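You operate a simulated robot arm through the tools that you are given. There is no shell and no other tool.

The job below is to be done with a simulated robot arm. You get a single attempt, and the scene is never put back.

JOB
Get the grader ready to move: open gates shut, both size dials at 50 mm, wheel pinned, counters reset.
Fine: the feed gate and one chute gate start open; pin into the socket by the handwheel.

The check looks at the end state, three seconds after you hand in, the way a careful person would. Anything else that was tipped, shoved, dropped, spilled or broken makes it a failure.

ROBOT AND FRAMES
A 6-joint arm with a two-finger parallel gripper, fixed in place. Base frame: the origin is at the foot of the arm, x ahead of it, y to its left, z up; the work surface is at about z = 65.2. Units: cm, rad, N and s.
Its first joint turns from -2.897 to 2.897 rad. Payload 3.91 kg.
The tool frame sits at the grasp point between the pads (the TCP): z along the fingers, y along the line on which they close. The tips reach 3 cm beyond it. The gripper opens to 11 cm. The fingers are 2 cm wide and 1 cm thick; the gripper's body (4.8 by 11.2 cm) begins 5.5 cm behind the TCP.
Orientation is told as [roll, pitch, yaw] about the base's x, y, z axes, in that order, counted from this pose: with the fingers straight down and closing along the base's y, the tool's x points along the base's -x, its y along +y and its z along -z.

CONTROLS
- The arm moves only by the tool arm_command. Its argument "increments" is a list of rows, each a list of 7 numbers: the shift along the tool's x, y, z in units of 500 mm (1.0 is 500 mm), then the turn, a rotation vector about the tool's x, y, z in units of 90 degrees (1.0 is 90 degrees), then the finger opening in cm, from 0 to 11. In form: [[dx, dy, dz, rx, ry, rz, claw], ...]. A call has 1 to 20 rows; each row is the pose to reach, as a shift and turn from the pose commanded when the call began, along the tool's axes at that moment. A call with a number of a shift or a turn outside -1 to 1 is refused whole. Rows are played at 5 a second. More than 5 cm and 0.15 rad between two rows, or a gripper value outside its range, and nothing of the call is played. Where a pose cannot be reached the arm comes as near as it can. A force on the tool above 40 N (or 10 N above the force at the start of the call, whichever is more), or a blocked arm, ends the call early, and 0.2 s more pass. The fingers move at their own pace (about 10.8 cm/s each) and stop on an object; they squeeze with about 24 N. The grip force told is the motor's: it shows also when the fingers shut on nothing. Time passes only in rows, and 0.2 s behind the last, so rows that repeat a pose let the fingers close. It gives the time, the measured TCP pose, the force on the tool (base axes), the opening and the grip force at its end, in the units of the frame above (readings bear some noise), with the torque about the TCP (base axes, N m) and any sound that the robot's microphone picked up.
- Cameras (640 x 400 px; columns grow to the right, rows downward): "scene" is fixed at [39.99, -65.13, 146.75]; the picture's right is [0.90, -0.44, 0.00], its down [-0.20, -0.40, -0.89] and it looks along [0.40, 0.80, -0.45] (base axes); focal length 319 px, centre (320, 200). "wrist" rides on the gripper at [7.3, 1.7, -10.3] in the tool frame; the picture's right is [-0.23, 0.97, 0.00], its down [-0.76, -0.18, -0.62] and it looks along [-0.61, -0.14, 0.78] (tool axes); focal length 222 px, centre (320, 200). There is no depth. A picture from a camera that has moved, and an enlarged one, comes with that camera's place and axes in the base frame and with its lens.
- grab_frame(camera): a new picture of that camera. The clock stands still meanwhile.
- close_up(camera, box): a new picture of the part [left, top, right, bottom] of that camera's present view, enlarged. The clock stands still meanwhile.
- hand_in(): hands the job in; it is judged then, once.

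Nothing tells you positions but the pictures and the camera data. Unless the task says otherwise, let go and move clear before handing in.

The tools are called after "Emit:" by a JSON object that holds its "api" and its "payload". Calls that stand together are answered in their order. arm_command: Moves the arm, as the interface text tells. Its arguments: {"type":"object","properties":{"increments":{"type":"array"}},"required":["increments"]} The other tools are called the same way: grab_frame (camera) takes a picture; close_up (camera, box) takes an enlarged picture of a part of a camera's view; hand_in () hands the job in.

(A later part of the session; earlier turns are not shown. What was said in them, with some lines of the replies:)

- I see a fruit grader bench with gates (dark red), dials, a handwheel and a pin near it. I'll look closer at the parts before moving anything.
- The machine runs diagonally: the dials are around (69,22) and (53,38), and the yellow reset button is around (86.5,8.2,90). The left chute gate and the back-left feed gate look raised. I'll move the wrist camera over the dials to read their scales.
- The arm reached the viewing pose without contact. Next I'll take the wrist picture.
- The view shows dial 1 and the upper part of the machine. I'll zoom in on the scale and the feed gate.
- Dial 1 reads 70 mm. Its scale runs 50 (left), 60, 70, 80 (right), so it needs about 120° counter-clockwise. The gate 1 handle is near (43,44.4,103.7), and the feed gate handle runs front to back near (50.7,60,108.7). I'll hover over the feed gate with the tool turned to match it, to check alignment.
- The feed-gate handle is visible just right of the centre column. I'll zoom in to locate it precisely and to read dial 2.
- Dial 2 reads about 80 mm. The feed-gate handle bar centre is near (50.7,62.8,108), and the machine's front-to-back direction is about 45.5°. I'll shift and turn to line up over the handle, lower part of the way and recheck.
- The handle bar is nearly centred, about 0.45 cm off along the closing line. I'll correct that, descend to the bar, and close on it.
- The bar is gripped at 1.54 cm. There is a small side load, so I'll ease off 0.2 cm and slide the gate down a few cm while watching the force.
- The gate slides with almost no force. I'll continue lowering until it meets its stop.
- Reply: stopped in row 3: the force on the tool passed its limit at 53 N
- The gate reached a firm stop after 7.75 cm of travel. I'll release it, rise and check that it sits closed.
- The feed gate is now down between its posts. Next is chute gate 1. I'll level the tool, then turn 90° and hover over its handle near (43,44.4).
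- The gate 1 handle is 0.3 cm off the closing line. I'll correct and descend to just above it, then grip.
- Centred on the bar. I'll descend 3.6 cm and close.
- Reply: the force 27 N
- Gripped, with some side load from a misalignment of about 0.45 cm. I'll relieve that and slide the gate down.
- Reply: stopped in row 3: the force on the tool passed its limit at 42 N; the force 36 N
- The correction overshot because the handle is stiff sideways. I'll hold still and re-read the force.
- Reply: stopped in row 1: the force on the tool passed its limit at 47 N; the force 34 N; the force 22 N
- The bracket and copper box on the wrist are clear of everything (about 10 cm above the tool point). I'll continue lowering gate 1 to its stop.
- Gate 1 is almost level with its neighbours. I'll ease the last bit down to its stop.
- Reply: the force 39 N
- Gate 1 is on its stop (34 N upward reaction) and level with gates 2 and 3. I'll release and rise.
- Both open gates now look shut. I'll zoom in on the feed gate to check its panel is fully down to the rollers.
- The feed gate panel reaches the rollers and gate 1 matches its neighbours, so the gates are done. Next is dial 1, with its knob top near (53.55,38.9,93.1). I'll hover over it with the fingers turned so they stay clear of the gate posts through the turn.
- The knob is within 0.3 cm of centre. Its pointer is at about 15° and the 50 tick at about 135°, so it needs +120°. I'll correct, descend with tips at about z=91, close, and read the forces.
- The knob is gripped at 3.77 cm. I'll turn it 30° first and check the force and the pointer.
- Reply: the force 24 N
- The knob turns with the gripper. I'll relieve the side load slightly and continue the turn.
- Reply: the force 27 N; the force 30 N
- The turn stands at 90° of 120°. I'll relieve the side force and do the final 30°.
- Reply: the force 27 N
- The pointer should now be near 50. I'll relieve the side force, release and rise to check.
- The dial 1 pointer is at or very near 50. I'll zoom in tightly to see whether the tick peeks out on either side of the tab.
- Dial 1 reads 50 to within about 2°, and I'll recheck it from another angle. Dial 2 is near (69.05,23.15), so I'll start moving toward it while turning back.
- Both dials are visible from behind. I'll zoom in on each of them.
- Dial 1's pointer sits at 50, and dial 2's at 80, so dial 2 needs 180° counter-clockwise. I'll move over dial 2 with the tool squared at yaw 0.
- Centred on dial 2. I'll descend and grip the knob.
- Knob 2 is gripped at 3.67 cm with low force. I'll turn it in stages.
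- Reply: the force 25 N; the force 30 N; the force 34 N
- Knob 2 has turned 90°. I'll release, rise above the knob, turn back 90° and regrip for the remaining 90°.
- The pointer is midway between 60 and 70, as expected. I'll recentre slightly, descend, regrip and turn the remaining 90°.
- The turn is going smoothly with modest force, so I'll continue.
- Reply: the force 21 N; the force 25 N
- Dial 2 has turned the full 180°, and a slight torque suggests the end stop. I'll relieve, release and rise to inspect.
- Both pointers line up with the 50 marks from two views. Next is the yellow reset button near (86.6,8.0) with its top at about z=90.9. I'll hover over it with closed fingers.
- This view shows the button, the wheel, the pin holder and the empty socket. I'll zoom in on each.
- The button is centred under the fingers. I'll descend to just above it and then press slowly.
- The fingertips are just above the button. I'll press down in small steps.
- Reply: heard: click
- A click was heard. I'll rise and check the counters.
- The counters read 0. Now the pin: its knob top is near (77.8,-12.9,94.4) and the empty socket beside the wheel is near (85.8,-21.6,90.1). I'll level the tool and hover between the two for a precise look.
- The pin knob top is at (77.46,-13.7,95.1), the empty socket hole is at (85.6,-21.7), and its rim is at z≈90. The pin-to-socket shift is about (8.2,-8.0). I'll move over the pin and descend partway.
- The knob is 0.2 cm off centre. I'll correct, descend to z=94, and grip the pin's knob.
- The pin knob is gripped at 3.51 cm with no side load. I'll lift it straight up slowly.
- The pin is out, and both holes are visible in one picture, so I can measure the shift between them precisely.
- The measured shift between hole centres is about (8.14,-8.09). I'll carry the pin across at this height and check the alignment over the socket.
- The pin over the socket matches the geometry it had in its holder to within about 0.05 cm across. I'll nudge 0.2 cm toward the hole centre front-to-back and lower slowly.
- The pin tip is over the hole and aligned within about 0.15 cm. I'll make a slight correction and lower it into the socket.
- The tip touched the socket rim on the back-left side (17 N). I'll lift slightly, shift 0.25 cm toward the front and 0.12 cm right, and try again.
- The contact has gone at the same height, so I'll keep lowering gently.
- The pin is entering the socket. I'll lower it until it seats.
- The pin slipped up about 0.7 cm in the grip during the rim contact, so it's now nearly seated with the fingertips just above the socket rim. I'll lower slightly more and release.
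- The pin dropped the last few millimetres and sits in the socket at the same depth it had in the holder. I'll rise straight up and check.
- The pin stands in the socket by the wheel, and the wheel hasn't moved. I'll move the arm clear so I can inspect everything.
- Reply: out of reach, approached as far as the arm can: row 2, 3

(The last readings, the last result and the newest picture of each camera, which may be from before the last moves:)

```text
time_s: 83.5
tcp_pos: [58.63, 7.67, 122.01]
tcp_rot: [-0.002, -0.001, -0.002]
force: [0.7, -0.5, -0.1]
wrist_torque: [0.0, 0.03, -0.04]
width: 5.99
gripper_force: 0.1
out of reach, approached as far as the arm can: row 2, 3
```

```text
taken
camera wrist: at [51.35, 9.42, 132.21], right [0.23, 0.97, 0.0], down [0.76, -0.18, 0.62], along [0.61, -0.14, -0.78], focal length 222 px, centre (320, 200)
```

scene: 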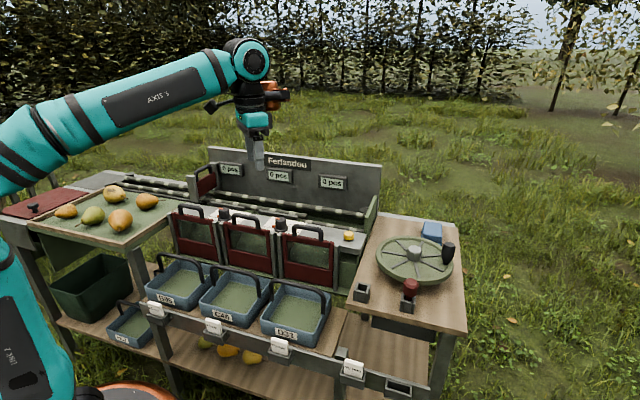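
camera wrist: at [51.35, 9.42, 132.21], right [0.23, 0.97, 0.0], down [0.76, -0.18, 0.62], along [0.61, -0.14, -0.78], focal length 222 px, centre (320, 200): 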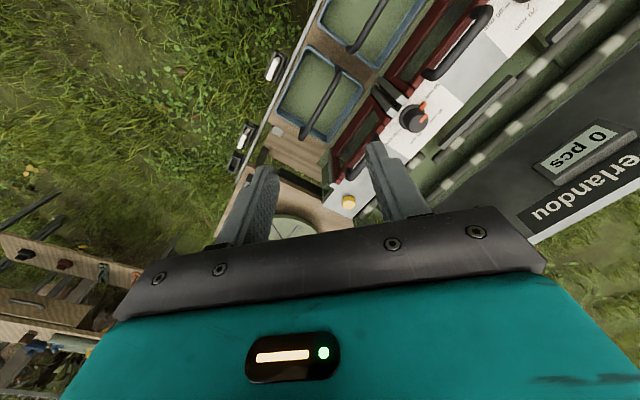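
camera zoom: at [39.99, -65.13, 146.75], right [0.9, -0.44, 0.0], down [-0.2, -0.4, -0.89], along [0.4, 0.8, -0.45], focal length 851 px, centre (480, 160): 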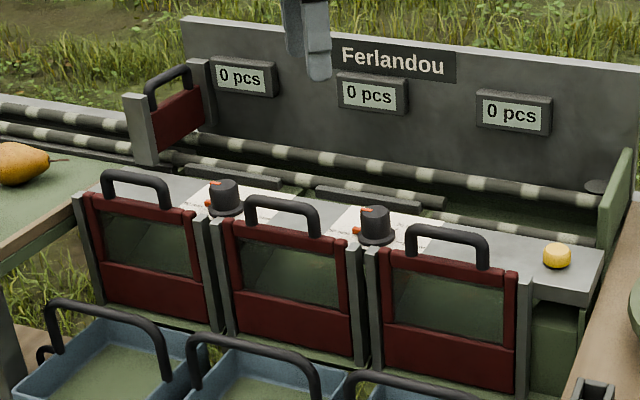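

All three counters read 0 and the gates are level. I'll take a last close look at both dials, the pin and the feed gate.

Emit:
{"api": "close_up", "payload": {"camera": "wrist", "box": [385, 85, 445, 130]}}

Emit:
{"api": "close_up", "payload": {"camera": "wrist", "box": [480, 0, 560, 50]}}

Emit:
{"api": "close_up", "payload": {"camera": "scene", "box": [385, 265, 435, 320]}}

Emit:
{"api": "close_up", "payload": {"camera": "scene", "box": [190, 195, 310, 255]}}

Emit:
{"api": "close_up", "payload": {"camera": "scene", "box": [175, 150, 245, 205]}}

```text
8.89 times, centred on (415, 108) of wrist
camera zoom: at [51.35, 9.42, 132.21], right [0.23, 0.97, 0.0], down [0.76, -0.18, 0.62], along [0.61, -0.14, -0.78], focal length 1974 px, centre (-524, 1022)
```

zoom: 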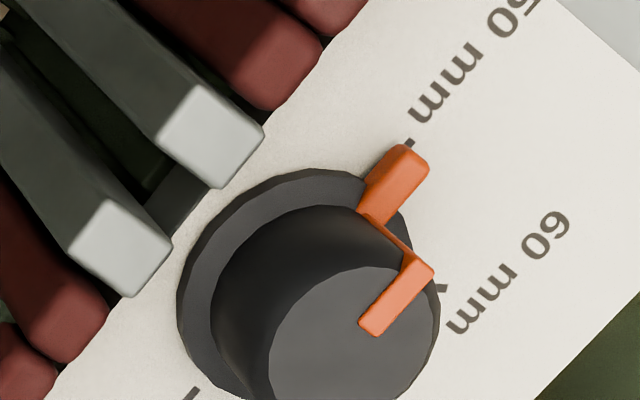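

```text
8.00 times, centred on (520, 25) of wrist
camera zoom: at [51.35, 9.42, 132.21], right [0.23, 0.97, 0.0], down [0.76, -0.18, 0.62], along [0.61, -0.14, -0.78], focal length 1777 px, centre (-1280, 1600)
```

zoom: 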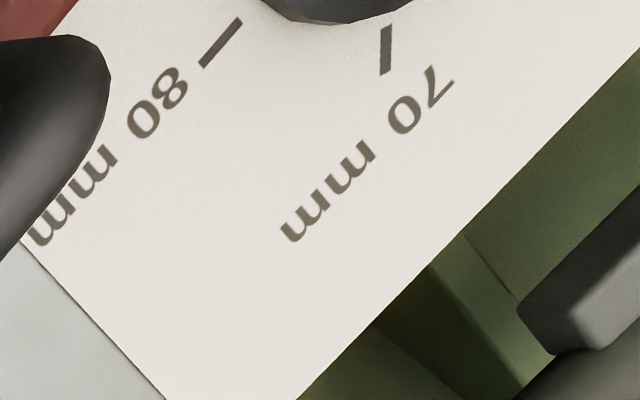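

```text
7.27 times, centred on (410, 292) of scene
camera zoom: at [39.99, -65.13, 146.75], right [0.9, -0.44, 0.0], down [-0.2, -0.4, -0.89], along [0.4, 0.8, -0.45], focal length 2320 px, centre (-334, -473)
```

zoom: 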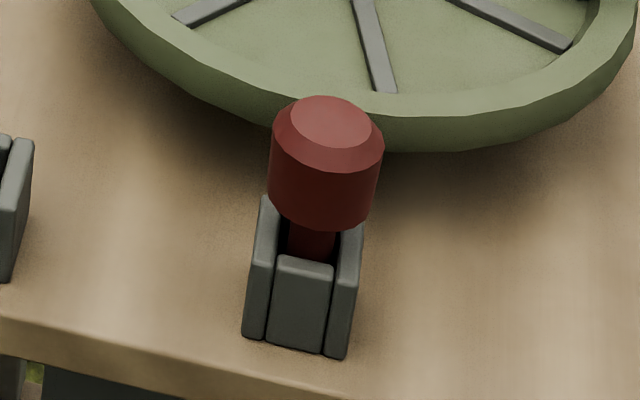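

```text
5.33 times, centred on (250, 225) of scene
camera zoom: at [39.99, -65.13, 146.75], right [0.9, -0.44, 0.0], down [-0.2, -0.4, -0.89], along [0.4, 0.8, -0.45], focal length 1702 px, centre (693, 67)
```

zoom: 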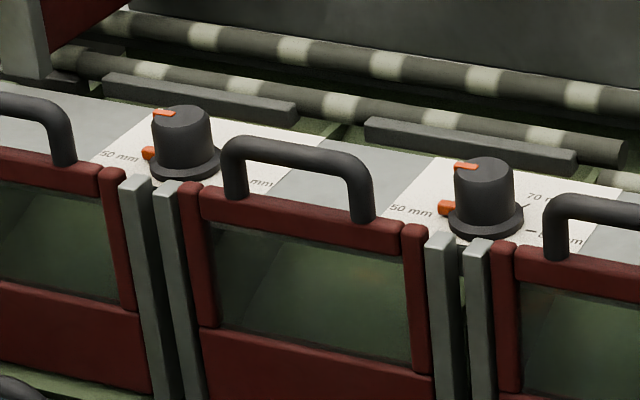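

```text
7.27 times, centred on (210, 178) of scene
camera zoom: at [39.99, -65.13, 146.75], right [0.9, -0.44, 0.0], down [-0.2, -0.4, -0.89], along [0.4, 0.8, -0.45], focal length 2320 px, centre (1120, 364)
```

zoom: 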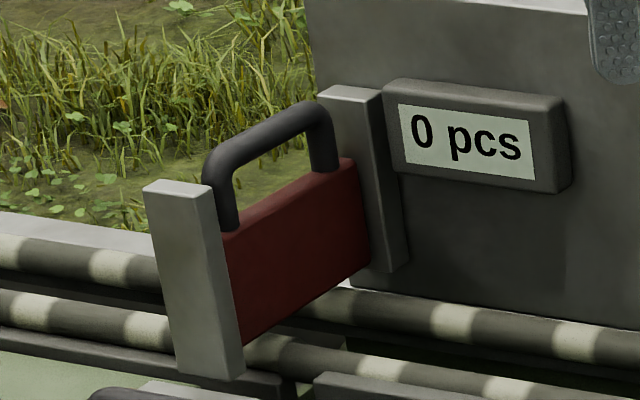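

Counters are at 0, both pointers are on 50, the pin is seated and the gates are down. One last zoom on the feed-gate bottom and the surroundings before I hand in.

Emit:
{"api": "close_up", "payload": {"camera": "scene", "box": [190, 170, 230, 200]}}

Emit:
{"api": "close_up", "payload": {"camera": "scene", "box": [60, 170, 360, 370]}}

Emit:
{"api": "close_up", "payload": {"camera": "scene", "box": [200, 200, 240, 230]}}

```text
13.33 times, centred on (210, 185) of scene
camera zoom: at [39.99, -65.13, 146.75], right [0.9, -0.44, 0.0], down [-0.2, -0.4, -0.89], along [0.4, 0.8, -0.45], focal length 4254 px, centre (1787, 400)
```

zoom: 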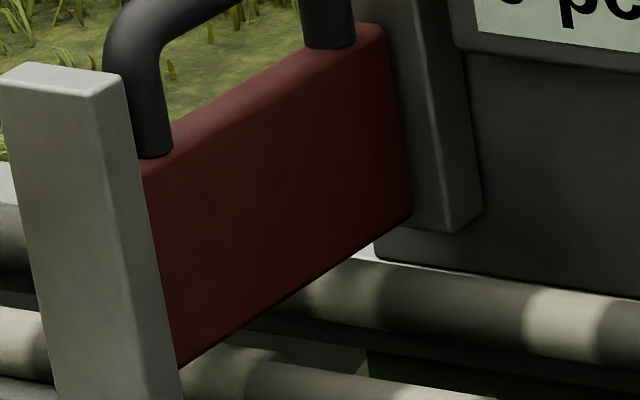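

```text
2.00 times, centred on (210, 270) of scene
camera zoom: at [39.99, -65.13, 146.75], right [0.9, -0.44, 0.0], down [-0.2, -0.4, -0.89], along [0.4, 0.8, -0.45], focal length 638 px, centre (540, 60)
```

zoom: 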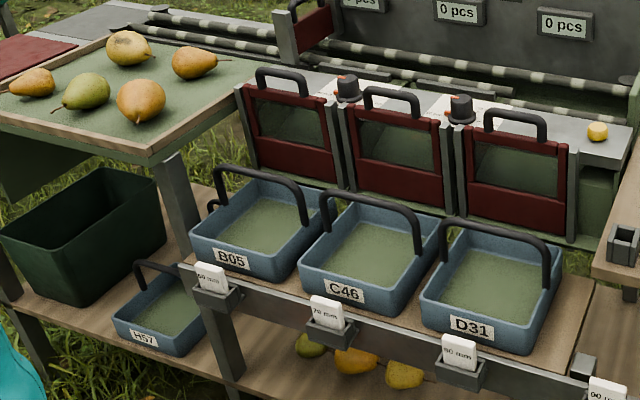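

```text
13.33 times, centred on (220, 215) of scene
camera zoom: at [39.99, -65.13, 146.75], right [0.9, -0.44, 0.0], down [-0.2, -0.4, -0.89], along [0.4, 0.8, -0.45], focal length 4254 px, centre (1653, 0)
```

zoom: 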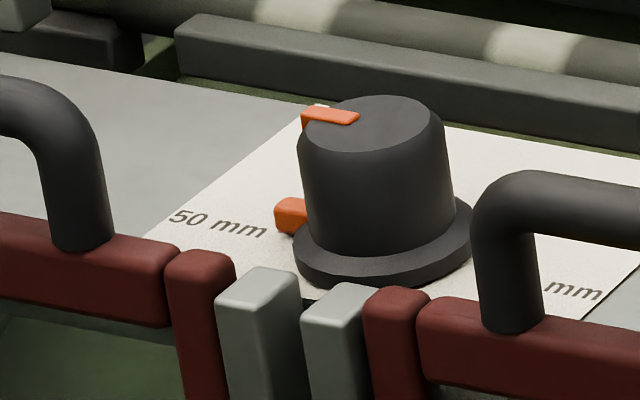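

Emit:
{"api": "close_up", "payload": {"camera": "scene", "box": [214, 203, 234, 218]}}

Emit:
{"api": "close_up", "payload": {"camera": "scene", "box": [270, 213, 290, 228]}}

```text
16.00 times, centred on (224, 210) of scene
camera zoom: at [39.99, -65.13, 146.75], right [0.9, -0.44, 0.0], down [-0.2, -0.4, -0.89], along [0.4, 0.8, -0.45], focal length 5105 px, centre (1856, 32)
```

zoom: 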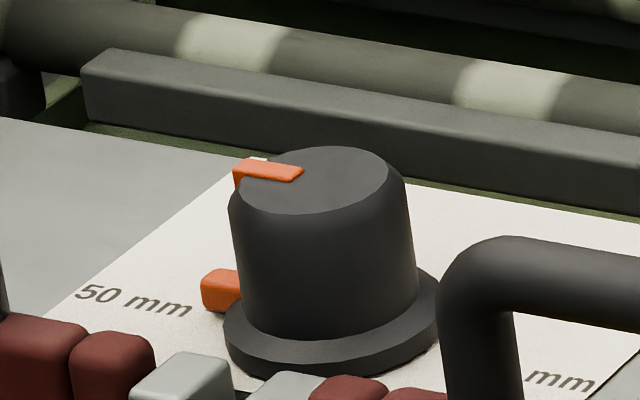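

```text
16.00 times, centred on (280, 220) of scene
camera zoom: at [39.99, -65.13, 146.75], right [0.9, -0.44, 0.0], down [-0.2, -0.4, -0.89], along [0.4, 0.8, -0.45], focal length 5105 px, centre (960, -128)
```

zoom: 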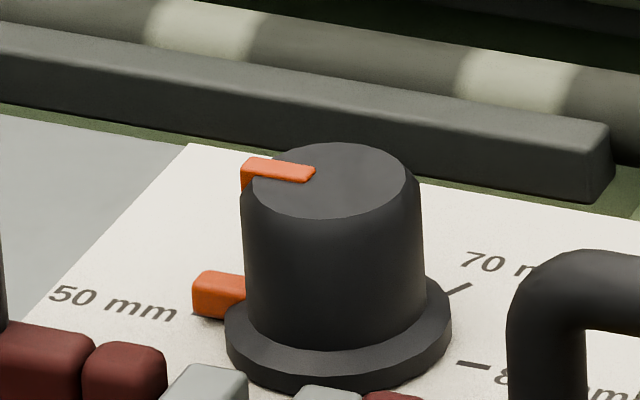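

Close measurement of the pointers from this angle is uncertain by several degrees. I'll tilt the wrist so its camera looks straight down on dial 2 and measure the pointer without parallax.

Emit:
{"api": "arm_command", "payload": {"increments": [[-0.033, 0.0517, 0.0, -0.0162, 0.0697, 0, 8], [-0.066, 0.1033, 0.02, -0.0325, 0.1394, 0, 8], [-0.099, 0.155, 0.05, -0.0487, 0.2092, 0, 8], [-0.132, 0.2067, 0.08, -0.0649, 0.2789, 0, 8], [-0.165, 0.2583, 0.11, -0.0812, 0.3486, 0, 8], [-0.198, 0.31, 0.14, -0.0974, 0.4183, 0, 8]]}}

Emit:
{"api": "grab_frame", "payload": {"camera": "wrist"}}

Emit:
{"api": "grab_frame", "payload": {"camera": "scene"}}

```text
time_s: 84.9
tcp_pos: [64.45, 25.22, 104.62]
tcp_rot: [0.198, 0.596, 0.044]
force: [-0.3, -1.2, 1.4]
wrist_torque: [0.0, -0.08, 0.01]
width: 8.0
gripper_force: 0.1
out of reach, approached as far as the arm can: row 2, 3, 4, 5, 6
```

```text
taken
camera wrist: at [64.21, 24.84, 117.28], right [0.25, 0.97, 0.03], down [0.97, -0.25, 0.05], along [0.05, 0.02, -1.0], focal length 222 px, centre (320, 200)
```

wrist: 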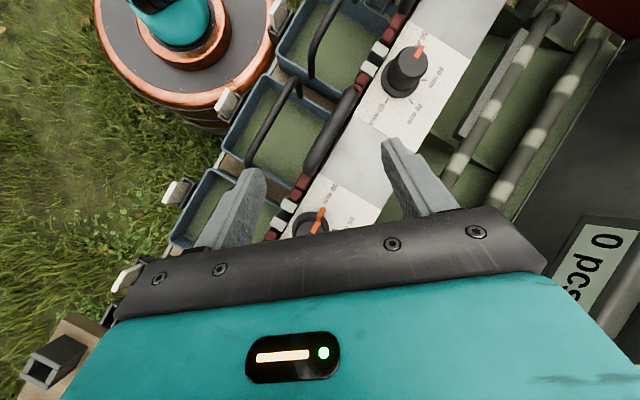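

```text
taken
```

scene: 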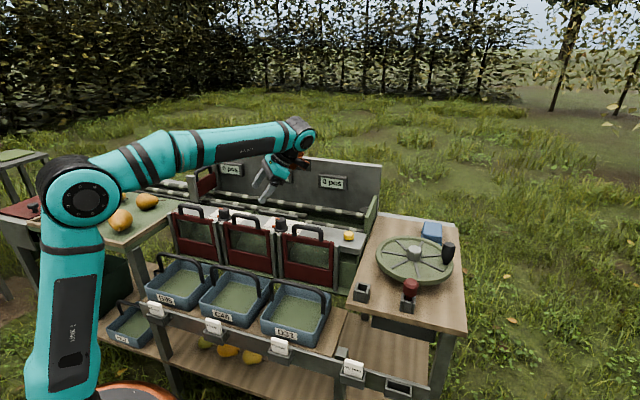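

The camera now looks nearly straight down, so angles in the picture are true. I'll zoom in on both dials.

Emit:
{"api": "close_up", "payload": {"camera": "wrist", "box": [370, 30, 450, 120]}}

Emit:
{"api": "close_up", "payload": {"camera": "wrist", "box": [385, 35, 435, 75]}}

Emit:
{"api": "close_up", "payload": {"camera": "wrist", "box": [270, 170, 390, 240]}}

```text
4.44 times, centred on (410, 75) of wrist
camera zoom: at [64.21, 24.84, 117.28], right [0.25, 0.97, 0.03], down [0.97, -0.25, 0.05], along [0.05, 0.02, -1.0], focal length 987 px, centre (-80, 756)
```

zoom: 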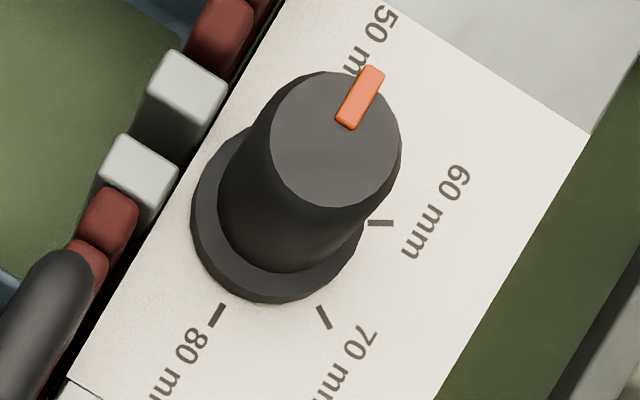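

```text
10.00 times, centred on (410, 55) of wrist
camera zoom: at [64.21, 24.84, 117.28], right [0.25, 0.97, 0.03], down [0.97, -0.25, 0.05], along [0.05, 0.02, -1.0], focal length 2221 px, centre (-580, 1650)
```

zoom: 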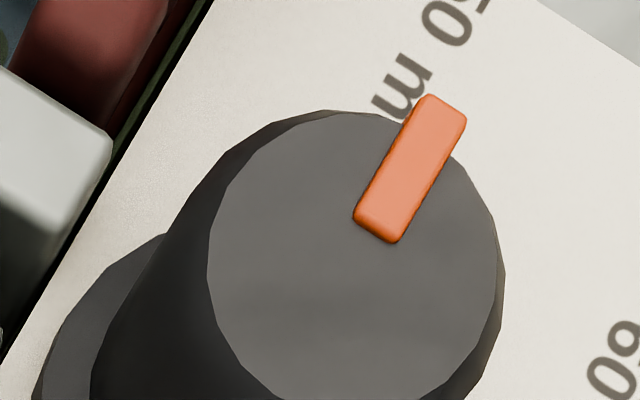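

```text
5.33 times, centred on (330, 205) of wrist
camera zoom: at [64.21, 24.84, 117.28], right [0.25, 0.97, 0.03], down [0.97, -0.25, 0.05], along [0.05, 0.02, -1.0], focal length 1185 px, centre (267, 173)
```

zoom: 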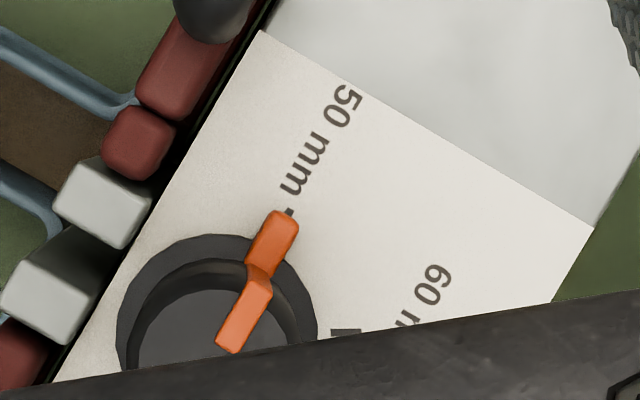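

Dial 1 is exact: its stripe is parallel to the scale edges within 1°. Dial 2 may be a few degrees past 50. I'll bring the tool back upright and place the camera directly above dial 2 for a proper measurement.

Emit:
{"api": "arm_command", "payload": {"increments": [[0.0327, -0.0248, -0.0089, 0.0162, -0.0697, 0, 6], [0.0653, -0.0495, -0.0179, 0.0325, -0.1394, 0, 6], [0.098, -0.0743, -0.0268, 0.0487, -0.2092, 0, 6], [0.1307, -0.0991, -0.0357, 0.0649, -0.2789, 0, 6], [0.1633, -0.1238, -0.0447, 0.0812, -0.3486, 0, 6], [0.196, -0.1486, -0.0536, 0.0974, -0.4183, 0, 6]]}}

```text
time_s: 86.3
tcp_pos: [57.49, 16.92, 111.1]
tcp_rot: [0.015, -0.056, -0.025]
force: [1.1, -0.4, -1.0]
wrist_torque: [0.0, 0.06, -0.02]
width: 5.99
gripper_force: 0.0
```

Emit:
{"api": "arm_command", "payload": {"increments": [[-0.074, 0.0196, 0.0204, 0.0019, 0.0071, -0.0032, 5], [-0.1479, 0.0391, 0.0409, 0.0038, 0.0143, -0.0064, 5], [-0.2219, 0.0587, 0.0613, 0.0057, 0.0214, -0.0095, 5], [-0.2958, 0.0782, 0.0818, 0.0076, 0.0286, -0.0127, 5], [-0.3698, 0.0978, 0.1022, 0.0095, 0.0357, -0.0159, 5]]}}

Emit:
{"api": "grab_frame", "payload": {"camera": "wrist"}}

Emit:
{"api": "close_up", "payload": {"camera": "wrist", "box": [270, 0, 370, 75]}}

```text
time_s: 87.5
tcp_pos: [76.37, 21.47, 107.3]
tcp_rot: [0.002, -0.001, -0.001]
force: [-1.1, 0.5, 1.3]
wrist_torque: [0.04, -0.06, -0.01]
width: 5.03
gripper_force: 0.2
```

```text
taken
camera wrist: at [69.09, 23.17, 117.51], right [0.23, 0.97, 0.0], down [0.76, -0.18, 0.62], along [0.61, -0.14, -0.78], focal length 222 px, centre (320, 200)
```

wrist: 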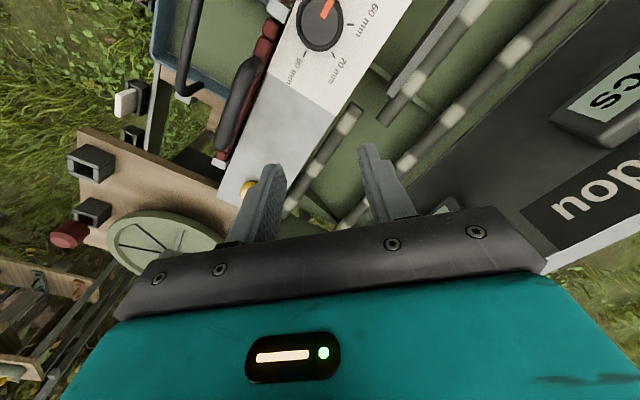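

```text
5.33 times, centred on (320, 38) of wrist
camera zoom: at [69.09, 23.17, 117.51], right [0.23, 0.97, 0.0], down [0.76, -0.18, 0.62], along [0.61, -0.14, -0.78], focal length 1185 px, centre (320, 1067)
```

zoom: 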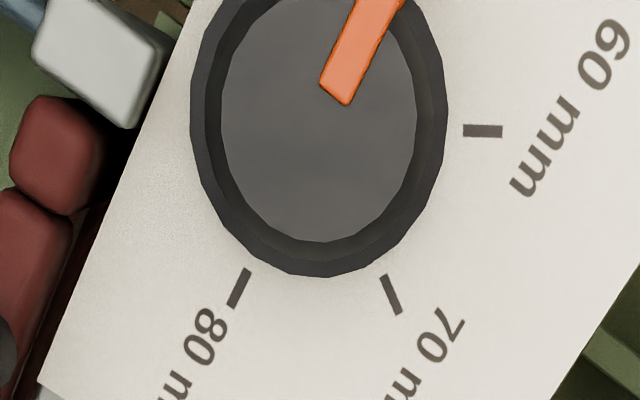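

The dial is right under the camera but clipped at the picture's top edge. I'll back off 4 cm so the pointer is visible.

Emit:
{"api": "arm_command", "payload": {"increments": [[0.04, 0, 0, 0, 0, 0, 5], [0.08, 0, 0, 0, 0, 0, 5]]}}

Emit:
{"api": "close_up", "payload": {"camera": "wrist", "box": [270, 0, 390, 90]}}

Emit:
{"api": "close_up", "payload": {"camera": "wrist", "box": [300, 15, 360, 60]}}

```text
time_s: 88.1
tcp_pos: [72.32, 21.57, 107.01]
tcp_rot: [0.002, 0.0, -0.001]
force: [-0.1, -0.3, -0.5]
wrist_torque: [-0.05, 0.04, 0.03]
width: 4.99
gripper_force: 0.1
```

```text
4.44 times, centred on (330, 45) of wrist
camera zoom: at [65.17, 23.15, 117.37], right [0.23, 0.97, 0.0], down [0.76, -0.18, 0.62], along [0.61, -0.14, -0.78], focal length 987 px, centre (276, 889)
```

zoom: 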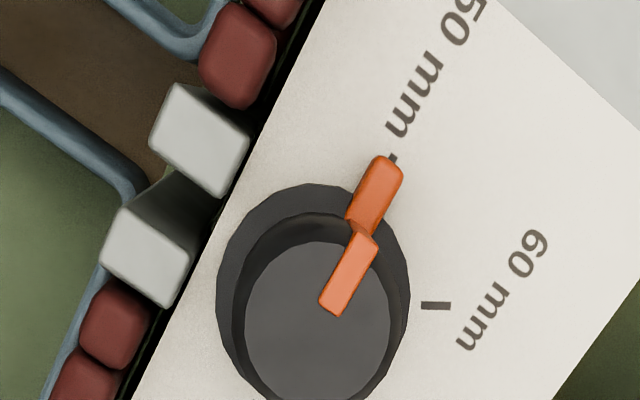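

```text
8.89 times, centred on (330, 38) of wrist
camera zoom: at [65.17, 23.15, 117.37], right [0.23, 0.97, 0.0], down [0.76, -0.18, 0.62], along [0.61, -0.14, -0.78], focal length 1974 px, centre (231, 1644)
```

zoom: 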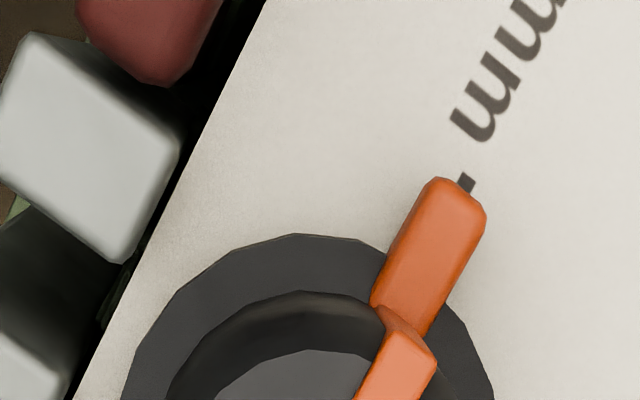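

Seen from directly above, dial 2's tab covers the 50 tick to within about 2°, so both dials read 50 mm. I'll retreat to the starting area and take one last look.

Emit:
{"api": "arm_command", "payload": {"increments": [[0, 0, -0.07, 0, 0, 0, 6], [0.054, -0.055, -0.14, 0, 0, 0, 6], [0.109, -0.11, -0.19, 0, 0, 0, 6], [0.163, -0.166, -0.24, 0, 0, 0, 6], [0.218, -0.221, -0.28, 0, 0, 0, 6], [0.272, -0.276, -0.28, 0, 0, 0, 6]]}}

Emit:
{"api": "grab_frame", "payload": {"camera": "scene"}}

Emit:
{"api": "close_up", "payload": {"camera": "scene", "box": [160, 140, 480, 330]}}

```text
refused: row 2 steps farther than a row can; nothing moved
```

```text
taken
```

scene: 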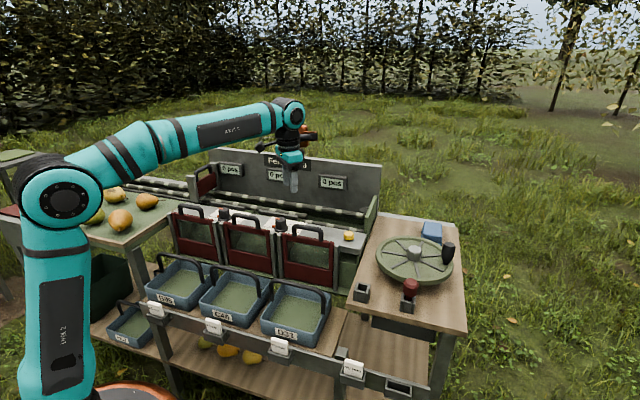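

```text
2.00 times, centred on (320, 235) of scene
camera zoom: at [39.99, -65.13, 146.75], right [0.9, -0.44, 0.0], down [-0.2, -0.4, -0.89], along [0.4, 0.8, -0.45], focal length 638 px, centre (320, 130)
```

zoom: 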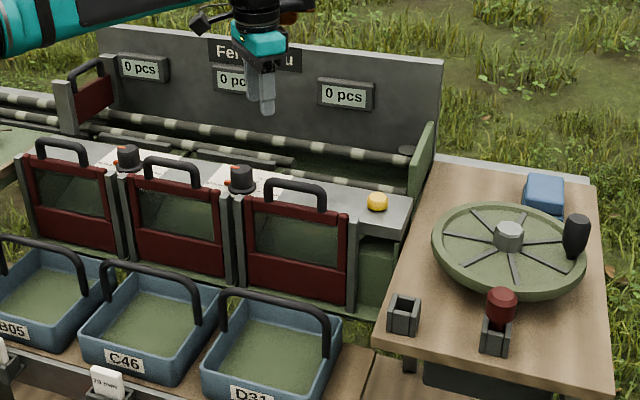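

The retreat was refused because one step was too long; nothing moved. Everything looks right, so I'll repeat it with shorter steps.

Emit:
{"api": "arm_command", "payload": {"increments": [[0, 0, -0.07, 0, 0, 0, 6], [0.03, -0.03, -0.13, 0, 0, 0, 6], [0.075, -0.075, -0.18, 0, 0, 0, 6], [0.125, -0.125, -0.22, 0, 0, 0, 6], [0.175, -0.175, -0.26, 0, 0, 0, 6], [0.225, -0.225, -0.28, 0, 0, 0, 6], [0.272, -0.276, -0.28, 0, 0, 0, 6]]}}

Emit:
{"api": "close_up", "payload": {"camera": "scene", "box": [160, 140, 480, 330]}}

```text
time_s: 89.7
tcp_pos: [58.81, 7.68, 121.21]
tcp_rot: [0.0, 0.0, 0.001]
force: [0.5, 0.4, -0.4]
wrist_torque: [-0.02, 0.08, -0.02]
width: 6.01
gripper_force: 0.1
```

```text
2.00 times, centred on (320, 235) of scene
camera zoom: at [39.99, -65.13, 146.75], right [0.9, -0.44, 0.0], down [-0.2, -0.4, -0.89], along [0.4, 0.8, -0.45], focal length 638 px, centre (320, 130)
```

zoom: 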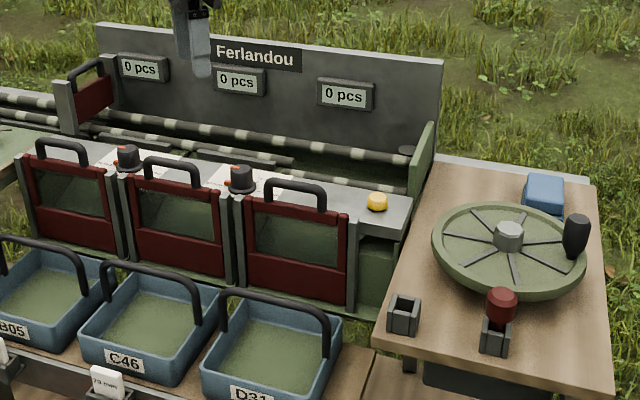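

All gates are shut, both dials point at 50 mm, the pin is in the socket by the handwheel, and the three counters read 0 pcs. The arm is clear with the gripper open and empty, so I'm handing in.

Emit:
{"api": "hand_in", "payload": {}}

```text
The job is handed in.
```

The grader is ready to move, and I've handed the job in; no verdict has come back yet.

- **Gates:** the feed gate and the left chute gate were open. I lowered both to their stops. The chute gate is level with the other two, and the feed gate's panel reaches the rollers.
- **Size dials:** both are set to 50 mm; they were at about 70 and 80. From directly above, the pointers look within about 2° of the mark (10 mm is 60°), though some angled views suggested a few degrees more.
- **Wheel pin:** the pin is out of its holder and in the socket by the handwheel, at the same depth it had before. Its tip touched the socket rim on the first try, so I lifted it, shifted slightly and lowered it again. The wheel did not turn.
- **Counters:** I pressed the yellow button once, and all three counters read 0 pcs.

I saw nothing tipped, moved or spilled in the last pictures. The arm finished clear of the machine, near its starting position, with the gripper open and empty.
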